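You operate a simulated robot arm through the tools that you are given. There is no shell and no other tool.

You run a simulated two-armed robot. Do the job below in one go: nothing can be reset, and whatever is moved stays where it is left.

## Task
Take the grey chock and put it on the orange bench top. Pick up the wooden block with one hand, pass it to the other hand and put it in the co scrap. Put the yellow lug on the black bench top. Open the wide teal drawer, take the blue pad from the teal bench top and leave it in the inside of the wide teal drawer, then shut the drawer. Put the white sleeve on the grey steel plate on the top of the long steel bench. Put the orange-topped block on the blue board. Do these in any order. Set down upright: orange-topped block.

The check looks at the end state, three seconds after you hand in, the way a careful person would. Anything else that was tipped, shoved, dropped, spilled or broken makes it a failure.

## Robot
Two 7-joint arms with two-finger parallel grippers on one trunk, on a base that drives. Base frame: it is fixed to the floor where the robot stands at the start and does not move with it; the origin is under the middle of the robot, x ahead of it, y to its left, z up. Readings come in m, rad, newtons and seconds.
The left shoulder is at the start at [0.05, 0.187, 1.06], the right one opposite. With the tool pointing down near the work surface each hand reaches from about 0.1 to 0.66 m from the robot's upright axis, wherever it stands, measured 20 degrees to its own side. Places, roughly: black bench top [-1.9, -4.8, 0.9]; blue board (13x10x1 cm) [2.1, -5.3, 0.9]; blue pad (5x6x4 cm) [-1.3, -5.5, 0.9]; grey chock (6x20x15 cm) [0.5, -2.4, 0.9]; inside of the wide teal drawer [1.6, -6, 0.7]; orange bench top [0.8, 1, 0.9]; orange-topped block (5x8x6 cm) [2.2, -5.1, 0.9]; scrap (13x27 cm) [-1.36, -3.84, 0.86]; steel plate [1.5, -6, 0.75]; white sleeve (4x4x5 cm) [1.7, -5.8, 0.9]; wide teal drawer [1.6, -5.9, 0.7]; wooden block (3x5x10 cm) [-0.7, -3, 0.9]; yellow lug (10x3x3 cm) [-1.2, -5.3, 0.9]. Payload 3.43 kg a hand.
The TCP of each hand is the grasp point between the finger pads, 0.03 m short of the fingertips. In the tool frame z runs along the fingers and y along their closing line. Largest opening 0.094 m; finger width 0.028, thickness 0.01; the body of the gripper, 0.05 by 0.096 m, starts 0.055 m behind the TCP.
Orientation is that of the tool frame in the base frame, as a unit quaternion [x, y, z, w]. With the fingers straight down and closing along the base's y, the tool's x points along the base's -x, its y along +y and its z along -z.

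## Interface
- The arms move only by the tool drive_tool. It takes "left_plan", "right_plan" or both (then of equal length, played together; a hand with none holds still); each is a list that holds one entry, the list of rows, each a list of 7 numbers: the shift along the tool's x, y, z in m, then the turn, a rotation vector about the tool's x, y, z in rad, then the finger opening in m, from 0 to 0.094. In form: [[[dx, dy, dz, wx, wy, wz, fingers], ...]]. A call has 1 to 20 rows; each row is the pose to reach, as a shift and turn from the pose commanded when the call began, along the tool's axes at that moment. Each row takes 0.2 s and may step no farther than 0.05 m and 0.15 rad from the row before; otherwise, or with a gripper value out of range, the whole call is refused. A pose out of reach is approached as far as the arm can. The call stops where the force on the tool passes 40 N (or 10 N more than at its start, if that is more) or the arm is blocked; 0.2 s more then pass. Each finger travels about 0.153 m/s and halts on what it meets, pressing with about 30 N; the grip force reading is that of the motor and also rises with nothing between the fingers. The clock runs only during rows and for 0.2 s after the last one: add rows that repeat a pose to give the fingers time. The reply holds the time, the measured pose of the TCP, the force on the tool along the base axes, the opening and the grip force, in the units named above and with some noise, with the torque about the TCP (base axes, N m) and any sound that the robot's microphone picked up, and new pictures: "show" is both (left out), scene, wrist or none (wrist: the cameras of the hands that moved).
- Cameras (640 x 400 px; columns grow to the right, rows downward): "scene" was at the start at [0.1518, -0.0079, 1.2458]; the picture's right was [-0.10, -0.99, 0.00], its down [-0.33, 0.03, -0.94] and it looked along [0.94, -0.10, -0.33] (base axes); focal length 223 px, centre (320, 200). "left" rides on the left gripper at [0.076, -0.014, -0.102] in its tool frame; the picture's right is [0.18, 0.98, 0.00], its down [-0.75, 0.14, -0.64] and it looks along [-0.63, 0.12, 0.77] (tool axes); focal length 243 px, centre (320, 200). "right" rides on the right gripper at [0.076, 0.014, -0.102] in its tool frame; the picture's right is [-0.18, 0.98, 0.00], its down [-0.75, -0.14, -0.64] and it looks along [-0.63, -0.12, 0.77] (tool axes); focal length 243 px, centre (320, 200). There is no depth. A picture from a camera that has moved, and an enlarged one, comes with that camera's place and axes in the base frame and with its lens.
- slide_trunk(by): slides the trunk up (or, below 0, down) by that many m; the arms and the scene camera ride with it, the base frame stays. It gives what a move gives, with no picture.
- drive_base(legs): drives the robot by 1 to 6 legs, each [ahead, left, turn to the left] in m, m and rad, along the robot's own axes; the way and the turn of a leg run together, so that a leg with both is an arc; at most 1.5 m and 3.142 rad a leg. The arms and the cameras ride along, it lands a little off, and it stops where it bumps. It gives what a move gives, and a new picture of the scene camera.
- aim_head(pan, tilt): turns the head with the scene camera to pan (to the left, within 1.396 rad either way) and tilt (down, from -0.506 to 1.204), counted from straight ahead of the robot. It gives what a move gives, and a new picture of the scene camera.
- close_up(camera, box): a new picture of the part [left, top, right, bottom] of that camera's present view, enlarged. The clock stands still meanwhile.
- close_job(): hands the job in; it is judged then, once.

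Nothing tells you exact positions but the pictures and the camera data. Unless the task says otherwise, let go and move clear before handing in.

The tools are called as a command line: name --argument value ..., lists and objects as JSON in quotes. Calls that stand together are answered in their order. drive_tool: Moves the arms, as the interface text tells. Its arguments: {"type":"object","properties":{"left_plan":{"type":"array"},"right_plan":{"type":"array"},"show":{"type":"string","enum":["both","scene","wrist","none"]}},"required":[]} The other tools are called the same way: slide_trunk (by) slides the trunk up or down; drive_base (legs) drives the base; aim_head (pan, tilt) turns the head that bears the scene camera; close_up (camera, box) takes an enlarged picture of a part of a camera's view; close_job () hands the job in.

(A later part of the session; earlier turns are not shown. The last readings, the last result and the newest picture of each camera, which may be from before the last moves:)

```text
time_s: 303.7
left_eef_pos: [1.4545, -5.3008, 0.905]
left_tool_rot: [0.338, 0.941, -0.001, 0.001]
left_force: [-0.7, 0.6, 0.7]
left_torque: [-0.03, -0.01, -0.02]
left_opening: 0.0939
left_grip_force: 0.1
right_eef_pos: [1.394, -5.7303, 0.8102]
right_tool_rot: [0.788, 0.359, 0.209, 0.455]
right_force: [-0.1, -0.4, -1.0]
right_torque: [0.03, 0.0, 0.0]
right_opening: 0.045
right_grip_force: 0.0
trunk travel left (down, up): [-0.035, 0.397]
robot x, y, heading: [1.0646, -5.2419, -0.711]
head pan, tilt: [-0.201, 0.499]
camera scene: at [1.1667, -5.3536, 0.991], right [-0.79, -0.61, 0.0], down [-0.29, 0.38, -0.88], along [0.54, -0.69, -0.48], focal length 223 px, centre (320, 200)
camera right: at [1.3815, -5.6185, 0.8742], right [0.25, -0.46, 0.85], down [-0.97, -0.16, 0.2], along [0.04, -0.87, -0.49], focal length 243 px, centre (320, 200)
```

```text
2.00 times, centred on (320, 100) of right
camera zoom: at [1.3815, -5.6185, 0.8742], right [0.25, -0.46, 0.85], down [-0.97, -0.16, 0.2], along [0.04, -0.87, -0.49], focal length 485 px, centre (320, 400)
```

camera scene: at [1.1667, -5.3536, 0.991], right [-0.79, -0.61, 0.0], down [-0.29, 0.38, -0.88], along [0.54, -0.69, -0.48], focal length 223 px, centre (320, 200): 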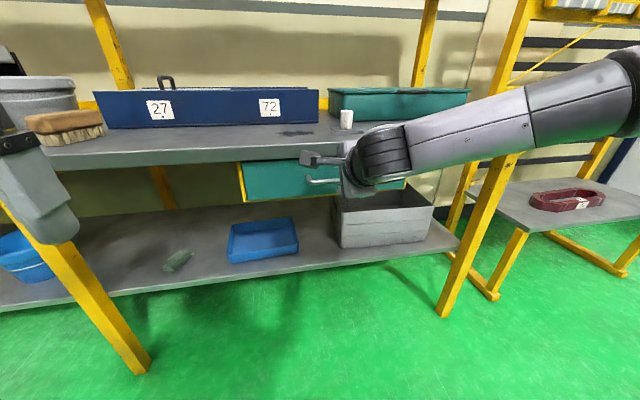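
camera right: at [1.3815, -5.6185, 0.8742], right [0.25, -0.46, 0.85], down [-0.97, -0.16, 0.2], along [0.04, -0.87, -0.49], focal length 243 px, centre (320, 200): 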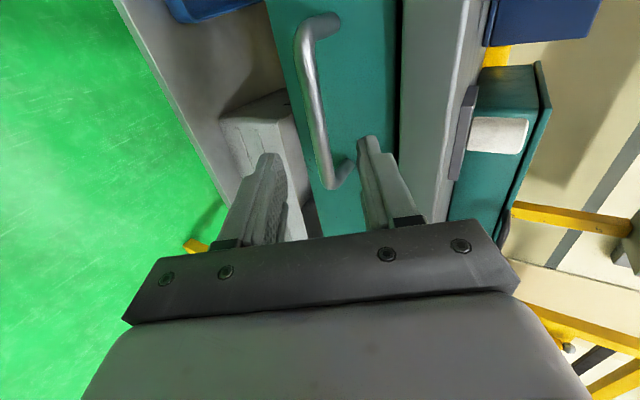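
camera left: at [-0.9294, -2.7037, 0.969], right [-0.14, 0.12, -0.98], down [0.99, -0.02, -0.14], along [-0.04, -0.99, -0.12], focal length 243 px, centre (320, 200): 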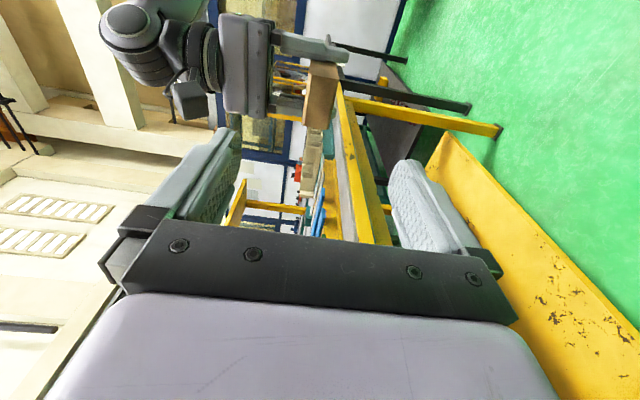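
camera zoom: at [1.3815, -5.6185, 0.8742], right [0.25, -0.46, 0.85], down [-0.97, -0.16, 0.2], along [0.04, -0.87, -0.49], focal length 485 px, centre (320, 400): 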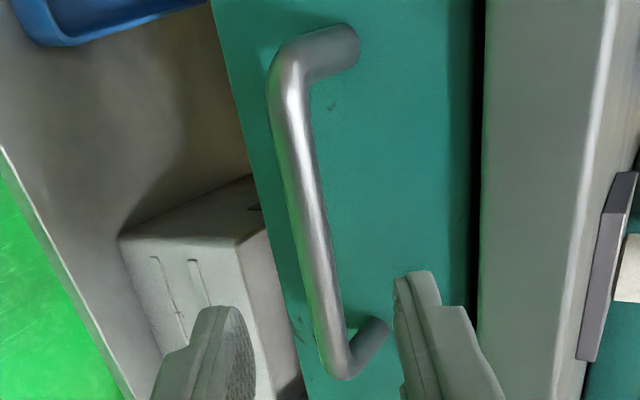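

The handle bar lies right on the approach line between the fingers. Advancing along the tool axis.

drive_tool --right_plan '[[[0, 0, 0.02, 0, 0, 0, 0.045], [0, 0, 0.04, 0, 0, 0, 0.045], [0, 0, 0.055, 0, 0, 0, 0.045], [0, 0, 0.062, 0, 0, 0, 0.045], [0, 0, 0.062, 0, 0, 0, 0.045]]]'

close_up --camera "right" --box '[200, 50, 440, 250]'

```text
time_s: 304.9
left_eef_pos: [1.454, -5.3008, 0.9045]
left_tool_rot: [0.337, 0.941, -0.001, 0.001]
left_force: [-0.4, 1.1, 0.9]
left_torque: [0.01, 0.01, -0.01]
left_opening: 0.0939
left_grip_force: 0.0
right_eef_pos: [1.4353, -5.7657, 0.7805]
right_tool_rot: [0.787, 0.359, 0.208, 0.456]
right_force: [-0.1, 0.0, 0.2]
right_torque: [0.01, -0.02, 0.01]
right_opening: 0.0452
right_grip_force: 0.0
trunk travel left (down, up): [-0.035, 0.397]
robot x, y, heading: [1.0672, -5.2459, -0.71]
head pan, tilt: [-0.201, 0.499]
camera scene: at [1.1667, -5.3536, 0.991], right [-0.79, -0.61, 0.0], down [-0.29, 0.38, -0.88], along [0.54, -0.69, -0.48], focal length 223 px, centre (320, 200)
camera right: at [1.4234, -5.6541, 0.8434], right [0.25, -0.46, 0.85], down [-0.97, -0.16, 0.2], along [0.04, -0.87, -0.48], focal length 243 px, centre (320, 200)
```

scene: 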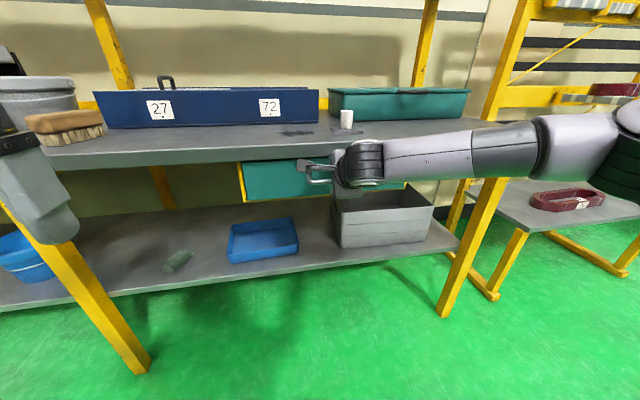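
right: 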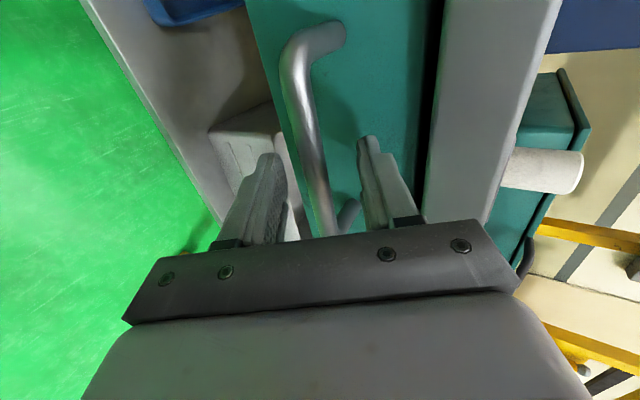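

```text
2.00 times, centred on (320, 150) of right
camera zoom: at [1.4234, -5.6541, 0.8434], right [0.25, -0.46, 0.85], down [-0.97, -0.16, 0.2], along [0.04, -0.87, -0.48], focal length 485 px, centre (320, 300)
```

zoom: 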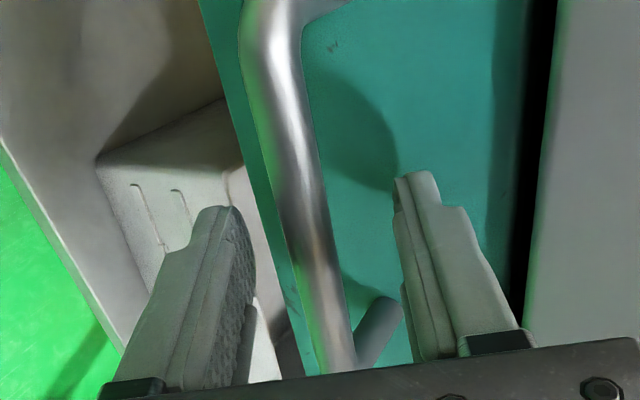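

The bar is between the pads. Closing.

drive_tool --right_plan '[[[0, 0, 0, 0, 0, 0, 0.03], [0, 0, 0, 0, 0, 0, 0.015], [0, 0, 0, 0, 0, 0, 0.0], [0, 0, 0, 0, 0, 0, 0.0]]]' --show "wrist"

```text
time_s: 305.9
left_eef_pos: [1.4544, -5.3019, 0.9053]
left_tool_rot: [0.338, 0.941, -0.001, 0.0]
left_force: [-0.2, -0.1, 0.7]
left_torque: [-0.01, 0.02, 0.01]
left_opening: 0.0941
left_grip_force: 0.0
right_eef_pos: [1.435, -5.7654, 0.7782]
right_tool_rot: [0.789, 0.359, 0.207, 0.453]
right_force: [-9.4, 8.9, -9.7]
right_torque: [0.6, -0.19, -0.87]
right_opening: 0.0139
right_grip_force: 44.8
trunk travel left (down, up): [-0.035, 0.397]
robot x, y, heading: [1.0647, -5.2452, -0.713]
head pan, tilt: [-0.201, 0.499]
camera right: at [1.4229, -5.6537, 0.8417], right [0.25, -0.46, 0.85], down [-0.97, -0.16, 0.2], along [0.04, -0.87, -0.49], focal length 243 px, centre (320, 200)
```

right: 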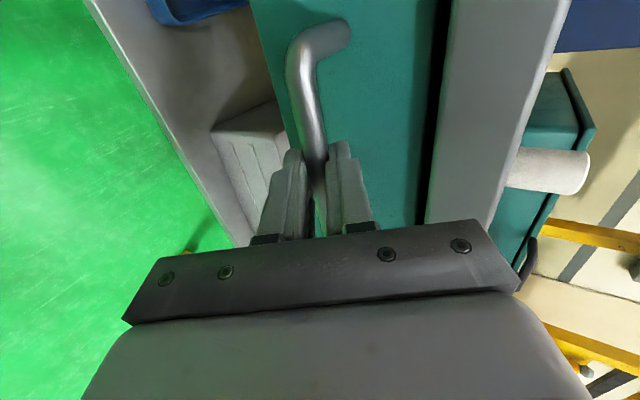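

The bar is gripped (1.4 cm). I'll pull the drawer by driving the base straight back, a little first.

drive_base --legs '[[-0.06, 0.001, 0]]'

```text
time_s: 306.9
left_eef_pos: [1.4105, -5.2623, 0.9037]
left_tool_rot: [0.338, 0.941, -0.001, 0.0]
left_force: [-1.5, 0.3, 1.7]
left_torque: [-0.01, 0.0, -0.04]
left_opening: 0.0941
left_grip_force: 0.1
right_eef_pos: [1.3926, -5.7264, 0.7787]
right_tool_rot: [0.789, 0.36, 0.207, 0.453]
right_force: [0.5, 2.4, -16.2]
right_torque: [0.53, -0.22, -0.82]
right_opening: 0.014
right_grip_force: 45.6
trunk travel left (down, up): [-0.035, 0.397]
robot x, y, heading: [1.02, -5.2087, -0.712]
head pan, tilt: [-0.201, 0.499]
camera scene: at [1.1234, -5.3151, 0.9907], right [-0.79, -0.61, 0.0], down [-0.29, 0.38, -0.88], along [0.54, -0.69, -0.48], focal length 223 px, centre (320, 200)
```

scene: 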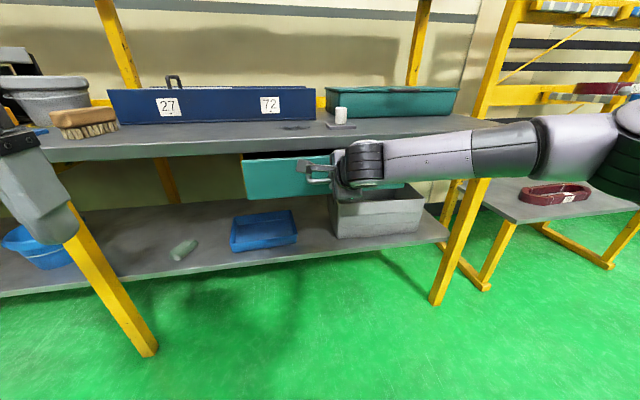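

The drawer is sliding out. Pulling further.

drive_base --legs '[[-0.1, 0.002, 0]]'

drive_base --legs '[[-0.06, 0.001, 0]]'

```text
time_s: 308.0
left_eef_pos: [1.3351, -5.1946, 0.9048]
left_tool_rot: [0.338, 0.941, -0.001, 0.001]
left_force: [0.0, 0.1, -0.4]
left_torque: [0.03, 0.01, -0.01]
left_opening: 0.0941
left_grip_force: 0.0
right_eef_pos: [1.3156, -5.6574, 0.7779]
right_tool_rot: [0.789, 0.359, 0.206, 0.454]
right_force: [2.3, 5.3, -6.4]
right_torque: [0.62, -0.4, -0.71]
right_opening: 0.0136
right_grip_force: 45.6
trunk travel left (down, up): [-0.035, 0.397]
robot x, y, heading: [0.9472, -5.1388, -0.715]
head pan, tilt: [-0.201, 0.499]
camera scene: at [1.048, -5.2472, 0.9909], right [-0.79, -0.61, 0.0], down [-0.29, 0.38, -0.88], along [0.54, -0.69, -0.48], focal length 223 px, centre (320, 200)
```

scene: 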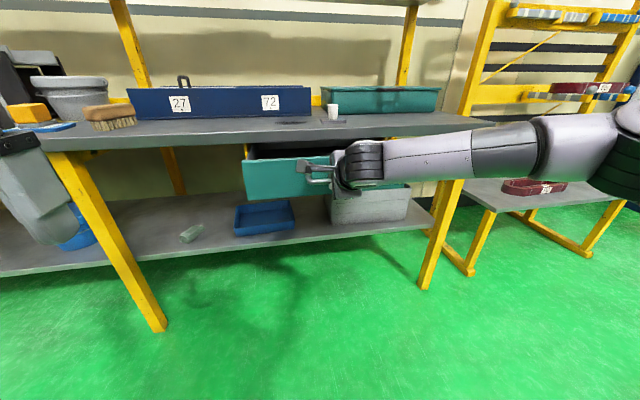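

```text
time_s: 309.0
left_eef_pos: [1.2894, -5.1544, 0.904]
left_tool_rot: [0.338, 0.941, 0.0, 0.001]
left_force: [0.5, -1.0, 0.1]
left_torque: [0.03, 0.02, 0.03]
left_opening: 0.0942
left_grip_force: 0.0
right_eef_pos: [1.2707, -5.6172, 0.7786]
right_tool_rot: [0.789, 0.359, 0.208, 0.453]
right_force: [0.2, 2.1, -2.2]
right_torque: [0.45, -0.29, -1.0]
right_opening: 0.0137
right_grip_force: 44.9
trunk travel left (down, up): [-0.035, 0.397]
robot x, y, heading: [0.903, -5.0954, -0.714]
head pan, tilt: [-0.201, 0.499]
camera scene: at [1.002, -5.2062, 0.991], right [-0.79, -0.61, 0.0], down [-0.29, 0.38, -0.88], along [0.54, -0.69, -0.48], focal length 223 px, centre (320, 200)
```

scene: 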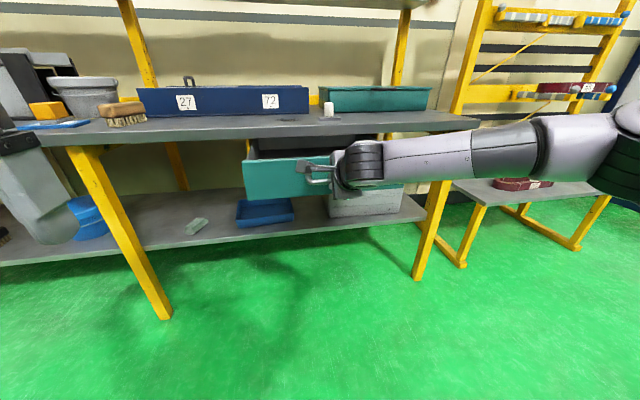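

The drawer is open about 22 cm. Releasing the handle and backing the hand out.

drive_tool --right_plan '[[[0, 0, 0, 0, 0, 0, 0.03], [0, 0, 0, 0, 0, 0, 0.045], [0, 0, 0, 0, 0, 0, 0.05], [0, 0, -0.03, 0, 0, 0, 0.05], [0, 0, -0.07, 0, 0, 0, 0.05], [0, 0, -0.1, 0, 0, 0, 0.05], [0, 0, -0.1, 0, 0, 0, 0.05]]]'

```text
time_s: 310.6
left_eef_pos: [1.2895, -5.1536, 0.9053]
left_tool_rot: [0.337, 0.941, -0.001, 0.001]
left_force: [0.3, -0.4, -0.2]
left_torque: [-0.01, -0.02, -0.04]
left_opening: 0.094
left_grip_force: 0.1
right_eef_pos: [1.2039, -5.5606, 0.8271]
right_tool_rot: [0.789, 0.359, 0.207, 0.453]
right_force: [0.4, 0.0, 0.4]
right_torque: [0.02, 0.02, 0.03]
right_opening: 0.05
right_grip_force: 0.0
trunk travel left (down, up): [-0.035, 0.397]
robot x, y, heading: [0.9035, -5.0979, -0.712]
head pan, tilt: [-0.201, 0.499]
camera scene: at [1.0019, -5.2061, 0.991], right [-0.79, -0.61, 0.0], down [-0.29, 0.38, -0.88], along [0.54, -0.69, -0.48], focal length 223 px, centre (320, 200)
camera right: at [1.1923, -5.4495, 0.8912], right [0.25, -0.46, 0.85], down [-0.97, -0.16, 0.2], along [0.04, -0.87, -0.49], focal length 243 px, centre (320, 200)
```

scene: 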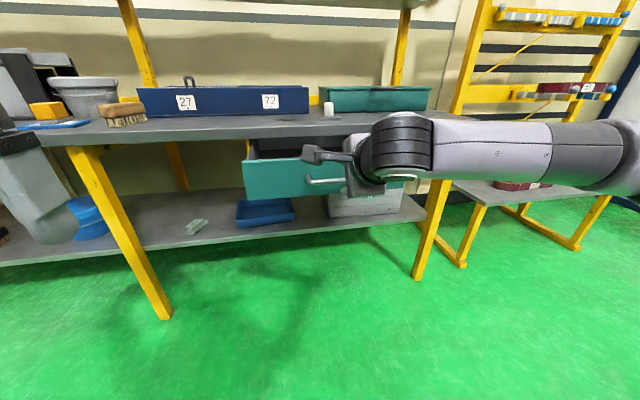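
right: 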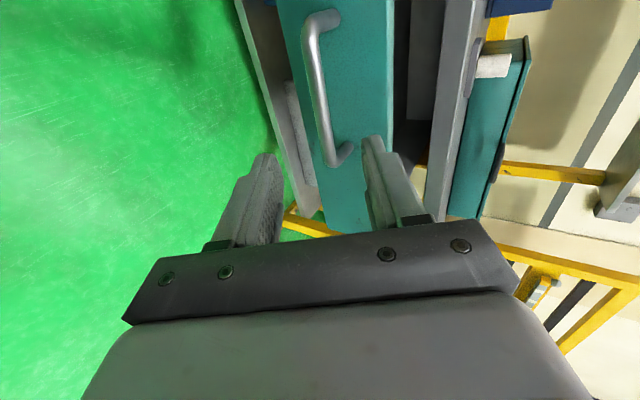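

Backing away from the open drawer, then returning the right hand to pointing down.

drive_base --legs '[[-0.3, 0, 0]]'

drive_tool --right_plan '[[[0, 0.01, -0.006, 0.15, 0, 0, 0.06], [0, 0.02, -0.012, 0.3, 0, 0, 0.06], [0, 0.035, -0.02, 0.45, 0, 0, 0.07], [0, 0.05, -0.03, 0.6, 0, 0, 0.08], [0, 0.065, -0.04, 0.75, 0, 0, 0.09], [0, 0.08, -0.05, 0.9, 0, 0, 0.094], [0, 0.087, -0.05, 1.05, 0, 0, 0.094], [0, 0.087, -0.05, 1.05, 0, 0, 0.094]]]' --show "none"

drive_tool --right_plan '[[[-0.005, -0.01, -0.01, 0, 0, -0.15, 0.094], [-0.01, -0.02, -0.02, 0, 0, -0.3, 0.094], [-0.015, -0.03, -0.03, 0, 0, -0.45, 0.094], [-0.02, -0.04, -0.04, 0, 0, -0.6, 0.094], [-0.025, -0.05, -0.04, 0, 0, -0.75, 0.094], [-0.03, -0.06, -0.04, 0, 0, -0.9, 0.094], [-0.035, -0.07, -0.04, 0, 0, -1.05, 0.094], [-0.04, -0.08, -0.04, 0, 0, -1.2, 0.094], [-0.05, -0.08, -0.04, 0, 0, -1.35, 0.094], [-0.05, -0.08, -0.04, 0, 0, -1.5, 0.094], [-0.05, -0.08, -0.04, 0, 0, -1.571, 0.094]]]' --show "scene"

```text
time_s: 312.7
left_eef_pos: [1.0554, -4.9506, 0.9034]
left_tool_rot: [0.337, 0.941, -0.002, 0.002]
left_force: [0.3, -0.2, 0.0]
left_torque: [0.02, 0.04, 0.02]
left_opening: 0.0938
left_grip_force: 0.0
right_eef_pos: [0.9702, -5.3577, 0.8277]
right_tool_rot: [0.788, 0.36, 0.207, 0.454]
right_force: [-0.4, 0.7, -0.9]
right_torque: [-0.04, 0.0, -0.02]
right_opening: 0.0502
right_grip_force: 0.0
trunk travel left (down, up): [-0.035, 0.397]
robot x, y, heading: [0.6645, -4.8975, -0.715]
head pan, tilt: [-0.201, 0.499]
camera scene: at [0.7676, -5.004, 0.991], right [-0.79, -0.61, 0.0], down [-0.29, 0.38, -0.88], along [0.54, -0.69, -0.48], focal length 223 px, centre (320, 200)
```

scene: 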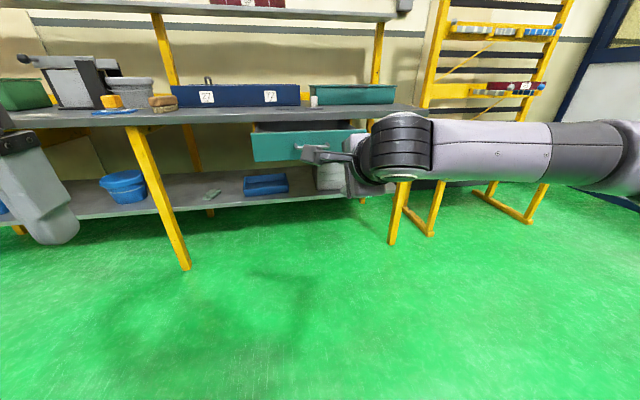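

```text
time_s: 314.5
left_eef_pos: [1.0544, -4.9511, 0.905]
left_tool_rot: [0.337, 0.942, -0.002, 0.001]
left_force: [0.1, -1.3, 0.1]
left_torque: [-0.01, 0.0, 0.01]
left_opening: 0.094
left_grip_force: 0.0
right_eef_pos: [0.9714, -5.3575, 0.9274]
right_tool_rot: [0.909, 0.416, -0.001, -0.003]
right_force: [-1.4, 0.2, 0.4]
right_torque: [0.03, 0.0, -0.01]
right_opening: 0.0942
right_grip_force: 0.2
trunk travel left (down, up): [-0.035, 0.397]
robot x, y, heading: [0.6653, -4.8943, -0.708]
head pan, tilt: [-0.201, 0.499]
```

```text
time_s: 316.9
left_eef_pos: [1.0549, -4.9503, 0.9051]
left_tool_rot: [0.337, 0.942, -0.002, 0.001]
left_force: [0.3, -0.1, -0.4]
left_torque: [0.03, 0.02, 0.01]
left_opening: 0.0938
left_grip_force: 0.1
right_eef_pos: [0.8786, -5.3444, 0.9692]
right_tool_rot: [0.349, 0.937, 0.003, -0.003]
right_force: [-0.3, -0.6, -0.7]
right_torque: [0.01, 0.02, 0.01]
right_opening: 0.094
right_grip_force: 0.0
trunk travel left (down, up): [-0.035, 0.397]
robot x, y, heading: [0.6651, -4.8969, -0.71]
head pan, tilt: [-0.201, 0.499]
camera scene: at [0.7675, -5.004, 0.991], right [-0.79, -0.61, 0.0], down [-0.29, 0.38, -0.88], along [0.54, -0.69, -0.48], focal length 223 px, centre (320, 200)
```

scene: 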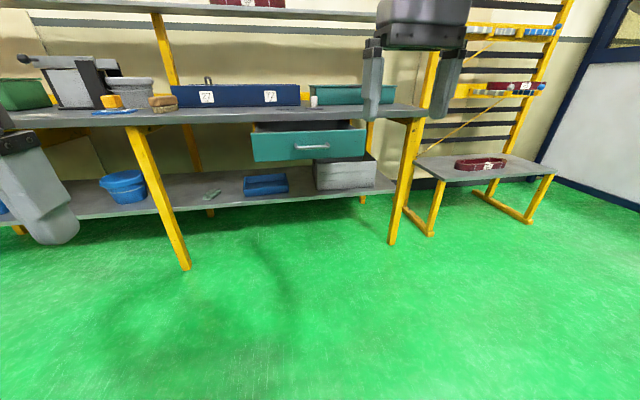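

Now I'll raise the trunk again, turn around and head for the teal bench.

slide_trunk --by 0.24

drive_base --legs '[[0, 0, 3.13]]'

aim_head --pan 0.6 --tilt 0.35

```text
time_s: 319.4
left_eef_pos: [1.0535, -4.9516, 1.1449]
left_tool_rot: [0.337, 0.942, -0.002, 0.0]
left_force: [-0.2, -0.2, 1.1]
left_torque: [0.01, 0.02, -0.01]
left_opening: 0.0939
left_grip_force: 0.1
right_eef_pos: [0.8784, -5.3444, 1.2094]
right_tool_rot: [0.35, 0.937, 0.002, -0.003]
right_force: [-0.6, 0.5, 0.7]
right_torque: [-0.02, -0.03, 0.0]
right_opening: 0.0943
right_grip_force: 0.0
trunk travel left (down, up): [-0.275, 0.157]
robot x, y, heading: [0.6668, -4.8917, -0.712]
head pan, tilt: [-0.201, 0.499]
```

```text
time_s: 327.0
left_eef_pos: [0.2797, -4.8269, 1.145]
left_tool_rot: [0.936, -0.352, 0.0, 0.0]
left_force: [0.5, 0.1, -0.5]
left_torque: [-0.02, 0.0, -0.02]
left_opening: 0.094
left_grip_force: 0.0
right_eef_pos: [0.4709, -4.4405, 1.2091]
right_tool_rot: [0.931, -0.365, 0.003, 0.002]
right_force: [-0.2, 0.4, 0.0]
right_torque: [0.01, -0.03, 0.02]
right_opening: 0.0938
right_grip_force: 0.1
trunk travel left (down, up): [-0.275, 0.157]
robot x, y, heading: [0.6691, -4.8957, 2.396]
head pan, tilt: [-0.201, 0.499]
camera scene: at [0.571, -4.7809, 1.231], right [0.81, 0.59, 0.0], down [0.28, -0.39, -0.88], along [-0.52, 0.71, -0.48], focal length 223 px, centre (320, 200)
```

scene: 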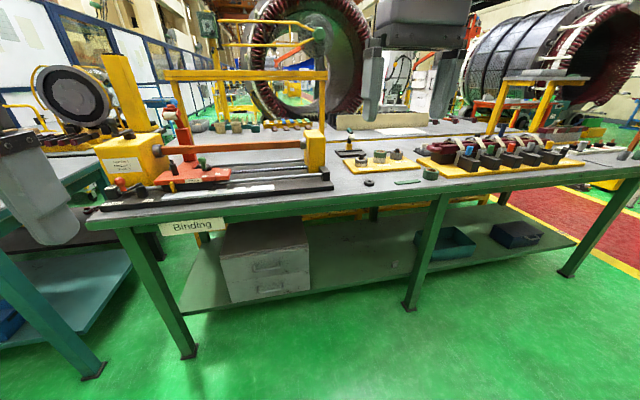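

```text
time_s: 328.2
left_eef_pos: [0.2808, -4.8281, 1.1444]
left_tool_rot: [0.936, -0.353, -0.001, -0.001]
left_force: [1.0, -0.3, 0.9]
left_torque: [0.02, -0.02, 0.02]
left_opening: 0.094
left_grip_force: 0.0
right_eef_pos: [0.47, -4.4407, 1.2088]
right_tool_rot: [0.931, -0.366, 0.003, 0.002]
right_force: [0.4, 0.1, -0.8]
right_torque: [0.0, -0.02, -0.02]
right_opening: 0.0941
right_grip_force: 0.0
trunk travel left (down, up): [-0.275, 0.157]
robot x, y, heading: [0.6625, -4.8956, 2.399]
head pan, tilt: [0.6, 0.351]
camera scene: at [0.5323, -4.8412, 1.2447], right [0.14, 0.99, 0.0], down [0.34, -0.05, -0.94], along [-0.93, 0.13, -0.34], focal length 223 px, centre (320, 200)
```

scene: 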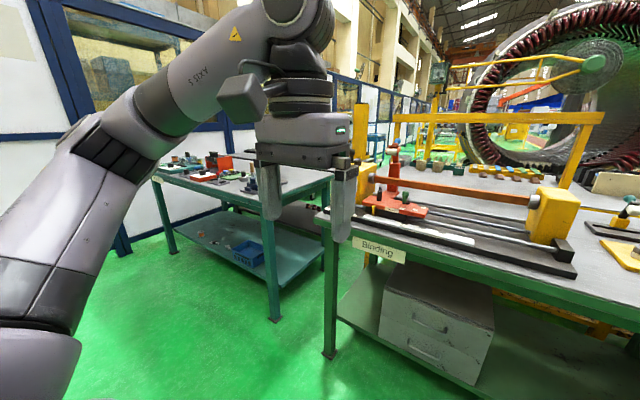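

The teal bench is to my left beyond the green "Binding" bench. Sliding left to face it.

drive_base --legs '[[0, 1.4, 0]]'

aim_head --pan 0.1 --tilt 0.5

```text
time_s: 340.6
left_eef_pos: [-0.6707, -5.8435, 1.1451]
left_tool_rot: [0.933, -0.36, -0.001, -0.001]
left_force: [-0.1, 0.2, 0.0]
left_torque: [-0.03, 0.01, -0.02]
left_opening: 0.094
left_grip_force: 0.0
right_eef_pos: [-0.4765, -5.4584, 1.2087]
right_tool_rot: [0.928, -0.372, 0.003, 0.002]
right_force: [0.1, -0.2, -0.5]
right_torque: [0.03, -0.01, -0.01]
right_opening: 0.094
right_grip_force: 0.0
trunk travel left (down, up): [-0.275, 0.157]
robot x, y, heading: [-0.2835, -5.9188, 2.384]
head pan, tilt: [0.6, 0.351]
camera scene: at [-0.4193, -5.8605, 1.2447], right [0.16, 0.99, 0.0], down [0.34, -0.05, -0.94], along [-0.93, 0.15, -0.34], focal length 223 px, centre (320, 200)
```

scene: 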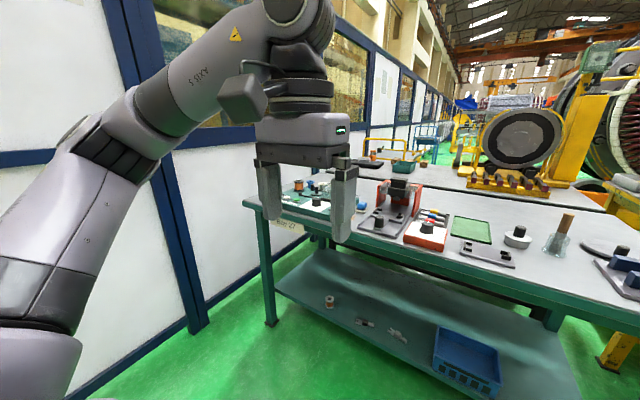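

```text
time_s: 341.5
left_eef_pos: [-0.6708, -5.8432, 1.1459]
left_tool_rot: [0.933, -0.359, -0.001, -0.002]
left_force: [0.7, -0.6, 0.5]
left_torque: [-0.01, 0.02, 0.0]
left_opening: 0.0939
left_grip_force: 0.0
right_eef_pos: [-0.475, -5.4588, 1.2085]
right_tool_rot: [0.929, -0.371, 0.004, 0.002]
right_force: [-0.2, 0.5, -0.4]
right_torque: [-0.02, 0.02, -0.01]
right_opening: 0.094
right_grip_force: 0.2
trunk travel left (down, up): [-0.275, 0.157]
robot x, y, heading: [-0.2831, -5.9188, 2.385]
head pan, tilt: [0.099, 0.499]
camera scene: at [-0.3994, -5.8195, 1.2311], right [0.61, 0.79, 0.0], down [0.38, -0.29, -0.88], along [-0.69, 0.54, -0.48], focal length 223 px, centre (320, 200)
```

scene: 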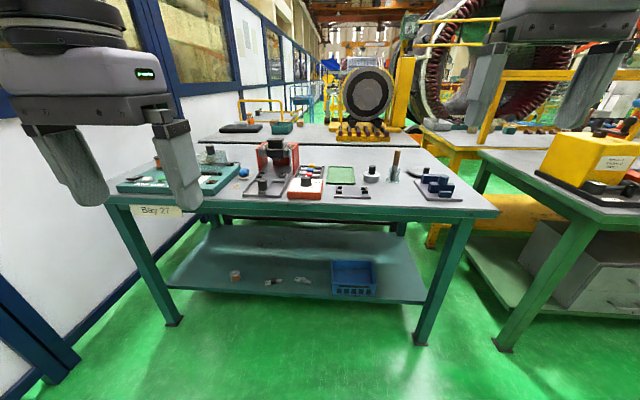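

The teal bench is right ahead with several small items. Zooming in to identify the yellow lug and blue pad.

close_up --camera "scene" --box '[200, 120, 360, 220]'

close_up --camera "scene" --box '[330, 120, 490, 220]'

close_up --camera "scene" --box '[90, 120, 260, 220]'

```text
4.00 times, centred on (280, 170) of scene
camera zoom: at [-0.3994, -5.8195, 1.2311], right [0.61, 0.79, 0.0], down [0.38, -0.29, -0.88], along [-0.69, 0.54, -0.48], focal length 892 px, centre (480, 320)
```

zoom: 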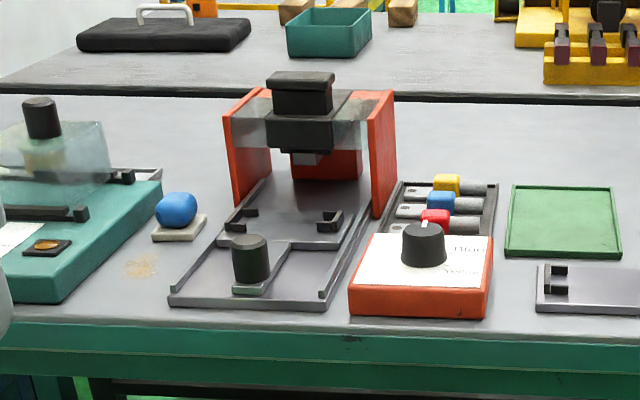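

```text
4.00 times, centred on (410, 170) of scene
camera zoom: at [-0.3994, -5.8195, 1.2311], right [0.61, 0.79, 0.0], down [0.38, -0.29, -0.88], along [-0.69, 0.54, -0.48], focal length 892 px, centre (-40, 320)
```

zoom: 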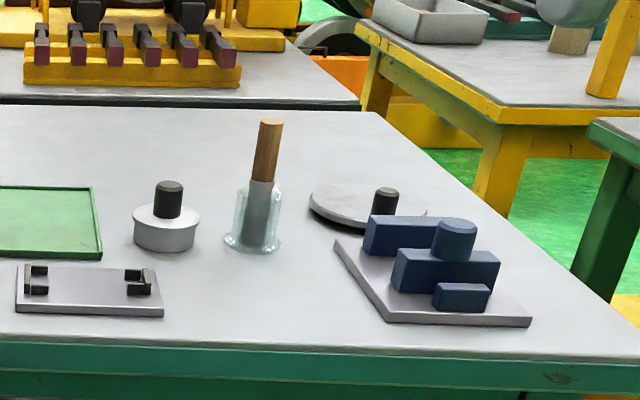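

```text
3.76 times, centred on (175, 170) of scene
camera zoom: at [-0.3994, -5.8195, 1.2311], right [0.61, 0.79, 0.0], down [0.38, -0.29, -0.88], along [-0.69, 0.54, -0.48], focal length 839 px, centre (866, 313)
```

zoom: 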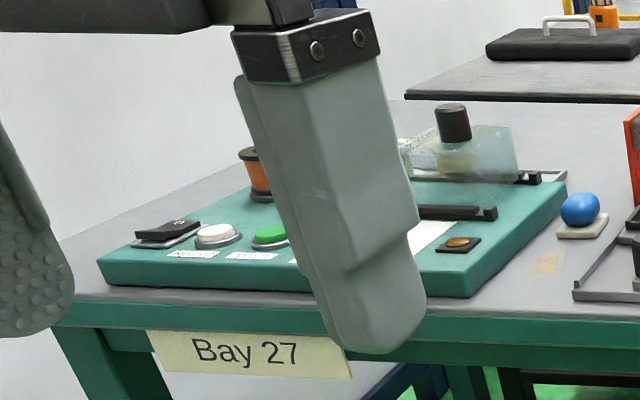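

The yellow lug lies farthest back in a small rack beside red and blue ones, at about (-1.19, -5.26). The blue pad with a grey foot is at about (-1.305, -5.53). One stance lets the right hand take the lug and the left hand take the pad; moving there in steps.

drive_base --legs '[[0.0, 0.24, 0], [0.3, 0, 0]]'

aim_head --pan -0.05 --tilt 0.65

```text
time_s: 345.9
left_eef_pos: [-1.0533, -5.8109, 1.1434]
left_tool_rot: [0.932, -0.362, -0.001, -0.002]
left_force: [0.3, 0.3, -0.1]
left_torque: [-0.02, -0.01, -0.03]
left_opening: 0.0944
left_grip_force: 0.1
right_eef_pos: [-0.8578, -5.4268, 1.2093]
right_tool_rot: [0.928, -0.373, 0.003, 0.002]
right_force: [-0.3, -0.6, 1.0]
right_torque: [-0.02, -0.03, -0.03]
right_opening: 0.0943
right_grip_force: 0.0
trunk travel left (down, up): [-0.275, 0.157]
robot x, y, heading: [-0.6714, -5.8889, 2.38]
head pan, tilt: [0.099, 0.499]
camera scene: at [-0.7825, -5.7889, 1.2309], right [0.61, 0.79, 0.0], down [0.38, -0.29, -0.88], along [-0.69, 0.54, -0.48], focal length 223 px, centre (320, 200)
```

scene: 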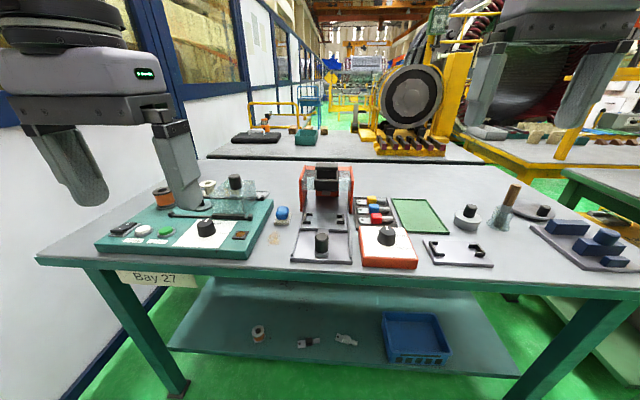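

```text
time_s: 346.6
left_eef_pos: [-1.0529, -5.8131, 1.1438]
left_tool_rot: [0.933, -0.36, 0.0, -0.001]
left_force: [-0.3, -0.2, 0.0]
left_torque: [-0.01, -0.02, -0.04]
left_opening: 0.094
left_grip_force: 0.0
right_eef_pos: [-0.857, -5.4282, 1.2094]
right_tool_rot: [0.928, -0.373, 0.003, 0.003]
right_force: [0.0, 0.7, 0.6]
right_torque: [-0.01, -0.02, -0.02]
right_opening: 0.0938
right_grip_force: 0.0
trunk travel left (down, up): [-0.275, 0.157]
robot x, y, heading: [-0.6669, -5.8864, 2.379]
head pan, tilt: [-0.051, 0.649]
camera scene: at [-0.7702, -5.7821, 1.2177], right [0.72, 0.69, 0.0], down [0.42, -0.44, -0.8], along [-0.55, 0.58, -0.6], focal length 223 px, centre (320, 200)
```

scene: 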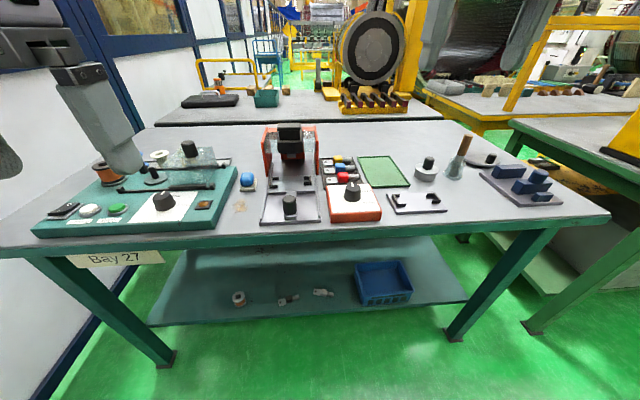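

close_up --camera "scene" --box '[310, 140, 400, 230]'

close_up --camera "scene" --box '[200, 120, 350, 230]'

```text
4.44 times, centred on (355, 185) of scene
camera zoom: at [-0.7702, -5.7821, 1.2177], right [0.72, 0.69, 0.0], down [0.42, -0.44, -0.8], along [-0.55, 0.58, -0.6], focal length 991 px, centre (164, 267)
```

zoom: 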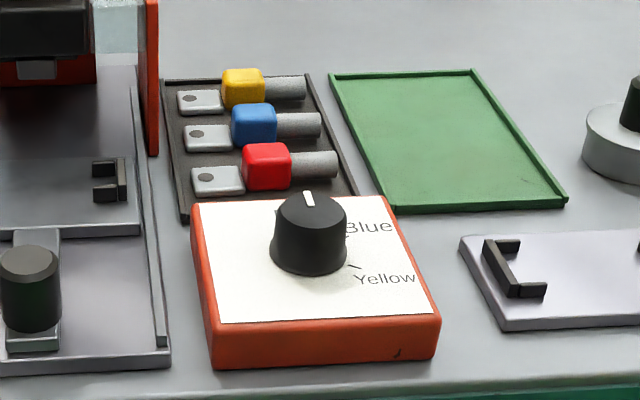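

```text
3.64 times, centred on (275, 175) of scene
camera zoom: at [-0.7702, -5.7821, 1.2177], right [0.72, 0.69, 0.0], down [0.42, -0.44, -0.8], along [-0.55, 0.58, -0.6], focal length 811 px, centre (484, 291)
```

zoom: 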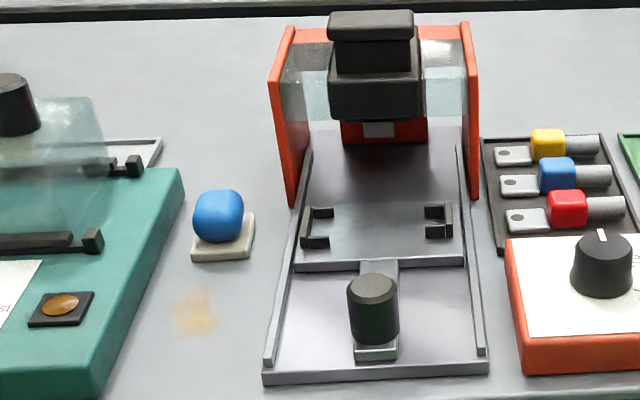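

The lugs have a flat tongue, a coloured 3 cm collar and a barrel. A press stands just left of the rack, so I'll take the yellow lug by its collar with the left hand turned inward. Shifting right and moving in.

drive_base --legs '[[0.0, -0.28, 0], [0.2, 0, 0]]'

aim_head --pan 0.2 --tilt 0.8

close_up --camera "scene" --box '[200, 100, 380, 240]'

```text
time_s: 350.9
left_eef_pos: [-1.0047, -5.4674, 1.1447]
left_tool_rot: [0.933, -0.361, 0.0, -0.001]
left_force: [-0.2, 0.5, 0.0]
left_torque: [-0.02, -0.02, -0.03]
left_opening: 0.0941
left_grip_force: 0.1
right_eef_pos: [-0.8086, -5.0844, 1.2079]
right_tool_rot: [0.928, -0.373, 0.003, 0.002]
right_force: [0.7, -0.1, -0.2]
right_torque: [-0.01, -0.01, -0.02]
right_opening: 0.0942
right_grip_force: 0.1
trunk travel left (down, up): [-0.275, 0.157]
robot x, y, heading: [-0.6184, -5.5383, 2.379]
head pan, tilt: [-0.051, 0.649]
camera scene: at [-0.7215, -5.4385, 1.2176], right [0.72, 0.69, 0.0], down [0.42, -0.44, -0.8], along [-0.55, 0.58, -0.61], focal length 223 px, centre (320, 200)
```

scene: 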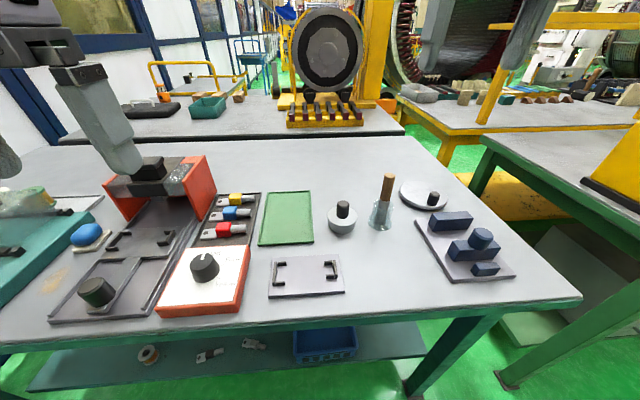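

```text
time_s: 351.6
left_eef_pos: [-1.0034, -5.4687, 1.1453]
left_tool_rot: [0.933, -0.361, -0.001, -0.001]
left_force: [0.3, -0.1, 0.7]
left_torque: [-0.01, -0.01, -0.02]
left_opening: 0.0942
left_grip_force: 0.1
right_eef_pos: [-0.8088, -5.0849, 1.2086]
right_tool_rot: [0.928, -0.372, 0.003, 0.001]
right_force: [0.6, 1.4, 0.5]
right_torque: [-0.01, -0.04, -0.04]
right_opening: 0.0939
right_grip_force: 0.1
trunk travel left (down, up): [-0.275, 0.157]
robot x, y, heading: [-0.6174, -5.5437, 2.375]
head pan, tilt: [0.201, 0.799]
camera scene: at [-0.7297, -5.4589, 1.2051], right [0.53, 0.85, 0.0], down [0.61, -0.38, -0.7], along [-0.59, 0.37, -0.72], focal length 223 px, centre (320, 200)
```

scene: 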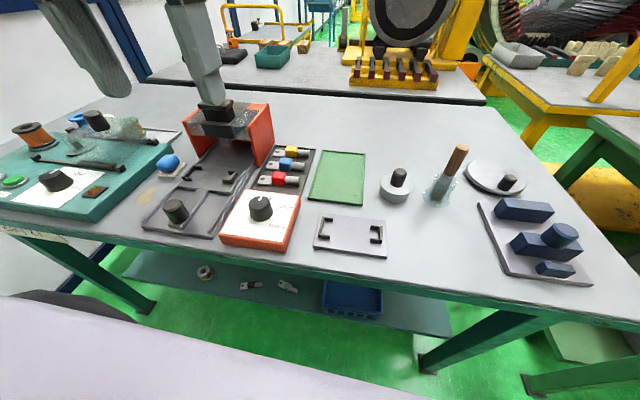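

```text
2.86 times, centred on (290, 170) of scene
camera zoom: at [-0.7297, -5.4589, 1.2051], right [0.53, 0.85, 0.0], down [0.61, -0.38, -0.7], along [-0.59, 0.37, -0.72], focal length 637 px, centre (406, 286)
```

zoom: 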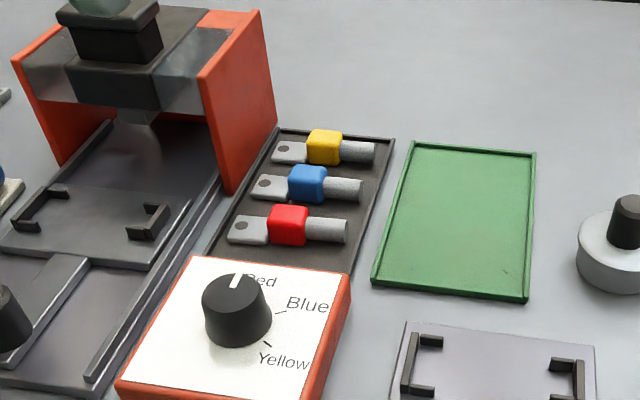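

The yellow collar's centre is about (-1.187, -5.257) and the rack depth direction about 2.43 rad. Moving the left hand over it while turning it inward 90°.

drive_tool --left_plan '[[[-0.025, -0.003, 0, 0, 0, -0.145, 0.094], [-0.05, -0.006, 0, 0, 0, -0.29, 0.094], [-0.075, -0.009, 0, 0, 0, -0.435, 0.094], [-0.1, -0.012, 0, 0, 0, -0.58, 0.094], [-0.125, -0.015, 0, 0, 0, -0.725, 0.08], [-0.15, -0.018, 0, 0, 0, -0.87, 0.07], [-0.175, -0.021, 0, 0, 0, -1.015, 0.06], [-0.2, -0.024, 0, 0, 0, -1.16, 0.05], [-0.225, -0.027, 0, 0, 0, -1.305, 0.05], [-0.25, -0.03, 0, 0, 0, -1.45, 0.05], [-0.279, -0.033, 0, 0, 0, -1.597, 0.05], [-0.279, -0.033, 0.02, 0, 0, -1.597, 0.05], [-0.279, -0.033, 0.04, 0, 0, -1.597, 0.05], [-0.279, -0.033, 0.04, 0, 0, -1.597, 0.05]]]'

close_up --camera "left" --box '[200, 0, 440, 200]'

```text
time_s: 354.6
left_eef_pos: [-1.1687, -5.2712, 1.1026]
left_tool_rot: [0.909, 0.417, 0.0, -0.001]
left_force: [0.3, 0.2, 0.7]
left_torque: [0.06, -0.01, -0.01]
left_opening: 0.05
left_grip_force: 0.1
left hand out of reach, approached as far as the arm can: row 10, 11, 12, 13, 14
right_eef_pos: [-0.8084, -5.0848, 1.2089]
right_tool_rot: [0.928, -0.373, 0.002, 0.003]
right_force: [1.0, 0.0, 0.4]
right_torque: [0.03, -0.02, 0.03]
right_opening: 0.0938
right_grip_force: 0.1
trunk travel left (down, up): [-0.275, 0.157]
robot x, y, heading: [-0.6211, -5.5414, 2.381]
head pan, tilt: [0.201, 0.799]
camera scene: at [-0.7299, -5.4589, 1.205], right [0.53, 0.85, 0.0], down [0.61, -0.38, -0.7], along [-0.59, 0.37, -0.72], focal length 223 px, centre (320, 200)
camera left: at [-1.1303, -5.2062, 1.2047], right [0.86, -0.5, 0.0], down [-0.39, -0.66, 0.64], along [-0.32, -0.55, -0.77], focal length 243 px, centre (320, 200)
```

scene: 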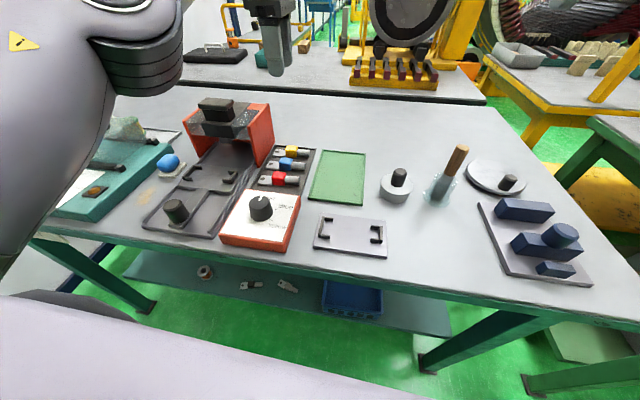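
left: 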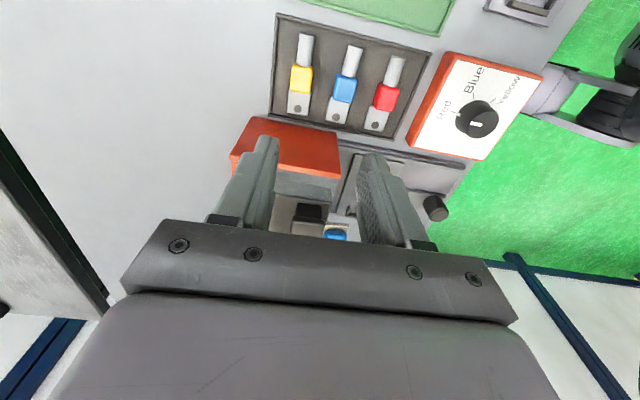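

```text
2.00 times, centred on (320, 100) of left
camera zoom: at [-1.1303, -5.2062, 1.2047], right [0.86, -0.5, 0.0], down [-0.39, -0.66, 0.64], along [-0.32, -0.55, -0.77], focal length 485 px, centre (320, 400)
```

zoom: 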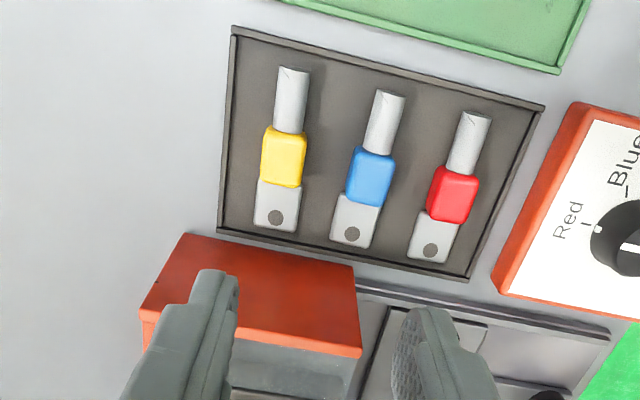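

From above, the yellow lug lies along my tool axis, its collar 2 cm further forward. I'll shift and descend partway, then re-check.

drive_tool --left_plan '[[[0, -0.006, 0.03, 0, 0, 0, 0.05], [0, -0.012, 0.06, 0, 0, 0, 0.05], [0, -0.02, 0.09, 0, 0, 0, 0.05], [0, -0.02, 0.11, 0, 0, 0, 0.05], [0, -0.02, 0.11, 0, 0, 0, 0.05]]]' --show "wrist"

close_up --camera "left" --box '[200, 0, 440, 200]'

```text
time_s: 355.8
left_eef_pos: [-1.1933, -5.2503, 1.001]
left_tool_rot: [0.909, 0.416, 0.0, -0.001]
left_force: [-0.4, 0.5, 0.5]
left_torque: [0.01, -0.01, -0.04]
left_opening: 0.0501
left_grip_force: 0.1
left hand out of reach, approached as far as the arm can: row 1, 2, 3, 4, 5
right_eef_pos: [-0.8093, -5.0848, 1.2097]
right_tool_rot: [0.928, -0.372, 0.003, 0.002]
right_force: [1.0, -0.4, 0.2]
right_torque: [0.02, -0.02, -0.02]
right_opening: 0.0939
right_grip_force: 0.0
trunk travel left (down, up): [-0.275, 0.157]
robot x, y, heading: [-0.6173, -5.5401, 2.379]
head pan, tilt: [0.201, 0.799]
camera left: at [-1.1549, -5.1849, 1.1028], right [0.86, -0.5, 0.0], down [-0.39, -0.66, 0.64], along [-0.32, -0.55, -0.77], focal length 243 px, centre (320, 200)
```

left: 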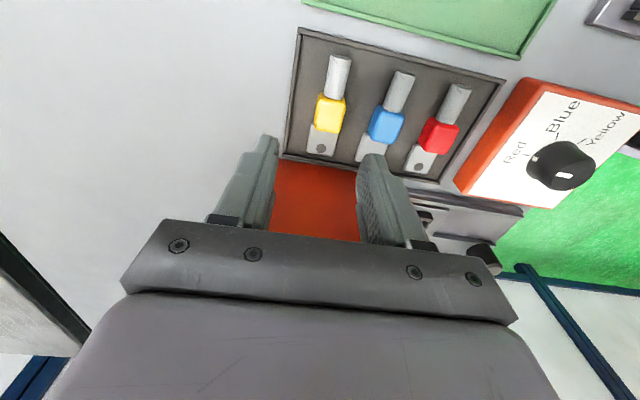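

```text
2.00 times, centred on (320, 100) of left
camera zoom: at [-1.1549, -5.1849, 1.1028], right [0.86, -0.5, 0.0], down [-0.39, -0.66, 0.64], along [-0.32, -0.55, -0.77], focal length 485 px, centre (320, 400)
```

zoom: 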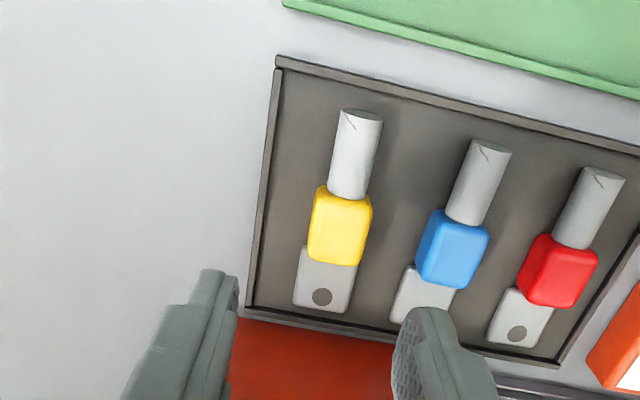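

The collar is now 9 mm toward me relative to the hand. Correcting and descending another step.

drive_tool --left_plan '[[[0, 0.005, 0.015, 0, 0, 0, 0.05], [0, 0.0095, 0.03, 0, 0, 0, 0.05], [0, 0.0095, 0.045, 0, 0, 0, 0.05], [0, 0.0095, 0.045, 0, 0, 0, 0.05]]]' --show "none"

close_up --camera "left" --box '[200, 30, 440, 230]'

```text
time_s: 356.8
left_eef_pos: [-1.198, -5.2431, 0.9606]
left_tool_rot: [0.909, 0.416, 0.001, -0.001]
left_force: [0.5, 0.5, -0.1]
left_torque: [0.03, -0.02, -0.01]
left_opening: 0.0497
left_grip_force: 0.0
left hand out of reach, approached as far as the arm can: row 1, 2, 3, 4
right_eef_pos: [-0.809, -5.0856, 1.2096]
right_tool_rot: [0.928, -0.372, 0.003, 0.002]
right_force: [-0.6, -0.7, 0.8]
right_torque: [-0.02, 0.01, -0.04]
right_opening: 0.0939
right_grip_force: 0.0
trunk travel left (down, up): [-0.275, 0.157]
robot x, y, heading: [-0.6189, -5.5468, 2.382]
head pan, tilt: [0.201, 0.799]
```

```text
2.00 times, centred on (320, 130) of left
camera zoom: at [-1.1582, -5.1777, 1.0637], right [0.86, -0.5, 0.0], down [-0.39, -0.66, 0.64], along [-0.32, -0.55, -0.77], focal length 485 px, centre (320, 340)
```

zoom: 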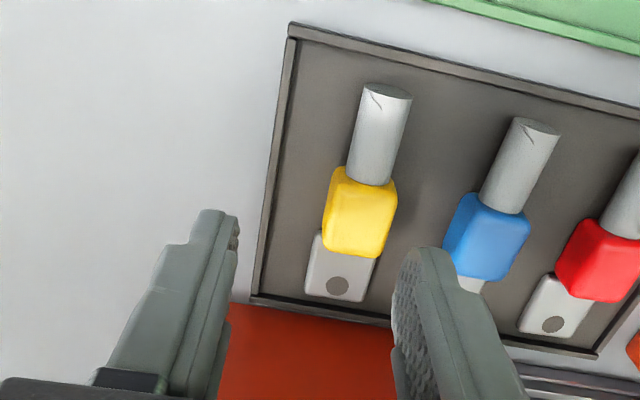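

The arm is near its reach limit here, which makes the hand drift. I'll raise it, move the base 5 cm closer, and then redo the approach.

drive_tool --left_plan '[[[0, 0, -0.04, 0, 0, 0, 0.05], [0, 0, -0.08, 0, 0, 0, 0.05], [0, 0.02, -0.11, 0, 0, 0, 0.05], [0, 0.05, -0.11, 0, 0, 0, 0.05]]]' --show "none"

drive_base --legs '[[0.05, 0, 0]]'

close_up --camera "left" --box '[200, 0, 440, 200]'

```text
time_s: 357.8
left_eef_pos: [-1.1714, -5.2625, 1.0763]
left_tool_rot: [0.909, 0.416, 0.001, 0.0]
left_force: [-0.6, -0.1, 0.6]
left_torque: [0.01, 0.02, 0.0]
left_opening: 0.0502
left_grip_force: 0.1
left hand out of reach, approached as far as the arm can: row 1, 2, 3, 4
right_eef_pos: [-0.8073, -5.085, 1.2091]
right_tool_rot: [0.928, -0.372, 0.003, 0.002]
right_force: [1.0, 0.5, -0.3]
right_torque: [0.02, 0.02, 0.0]
right_opening: 0.0941
right_grip_force: 0.1
trunk travel left (down, up): [-0.275, 0.157]
robot x, y, heading: [-0.6179, -5.5424, 2.381]
head pan, tilt: [0.201, 0.799]
```

```text
time_s: 358.8
left_eef_pos: [-1.2081, -5.2288, 1.0764]
left_tool_rot: [0.91, 0.416, 0.0, 0.0]
left_force: [-0.4, 0.5, 0.2]
left_torque: [-0.02, -0.05, 0.0]
left_opening: 0.0499
left_grip_force: 0.1
right_eef_pos: [-0.8446, -5.0497, 1.2084]
right_tool_rot: [0.928, -0.373, 0.003, 0.002]
right_force: [0.0, 0.4, 0.5]
right_torque: [0.02, -0.01, -0.02]
right_opening: 0.0941
right_grip_force: 0.1
trunk travel left (down, up): [-0.275, 0.157]
robot x, y, heading: [-0.6537, -5.5099, 2.38]
head pan, tilt: [0.201, 0.799]
camera scene: at [-0.766, -5.4244, 1.2049], right [0.53, 0.85, 0.0], down [0.61, -0.38, -0.7], along [-0.59, 0.37, -0.72], focal length 223 px, centre (320, 200)
```

scene: 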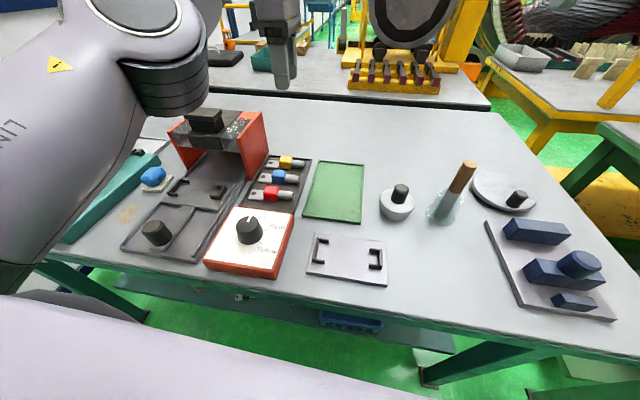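

```text
2.00 times, centred on (320, 100) of left
camera zoom: at [-1.169, -5.1619, 1.1789], right [0.86, -0.5, 0.0], down [-0.39, -0.66, 0.64], along [-0.32, -0.55, -0.77], focal length 485 px, centre (320, 400)
```

zoom: 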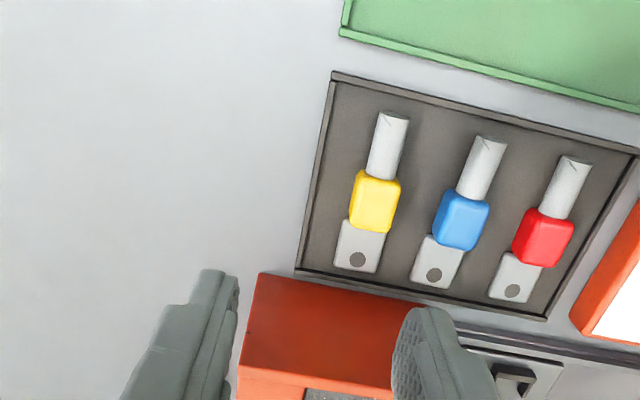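

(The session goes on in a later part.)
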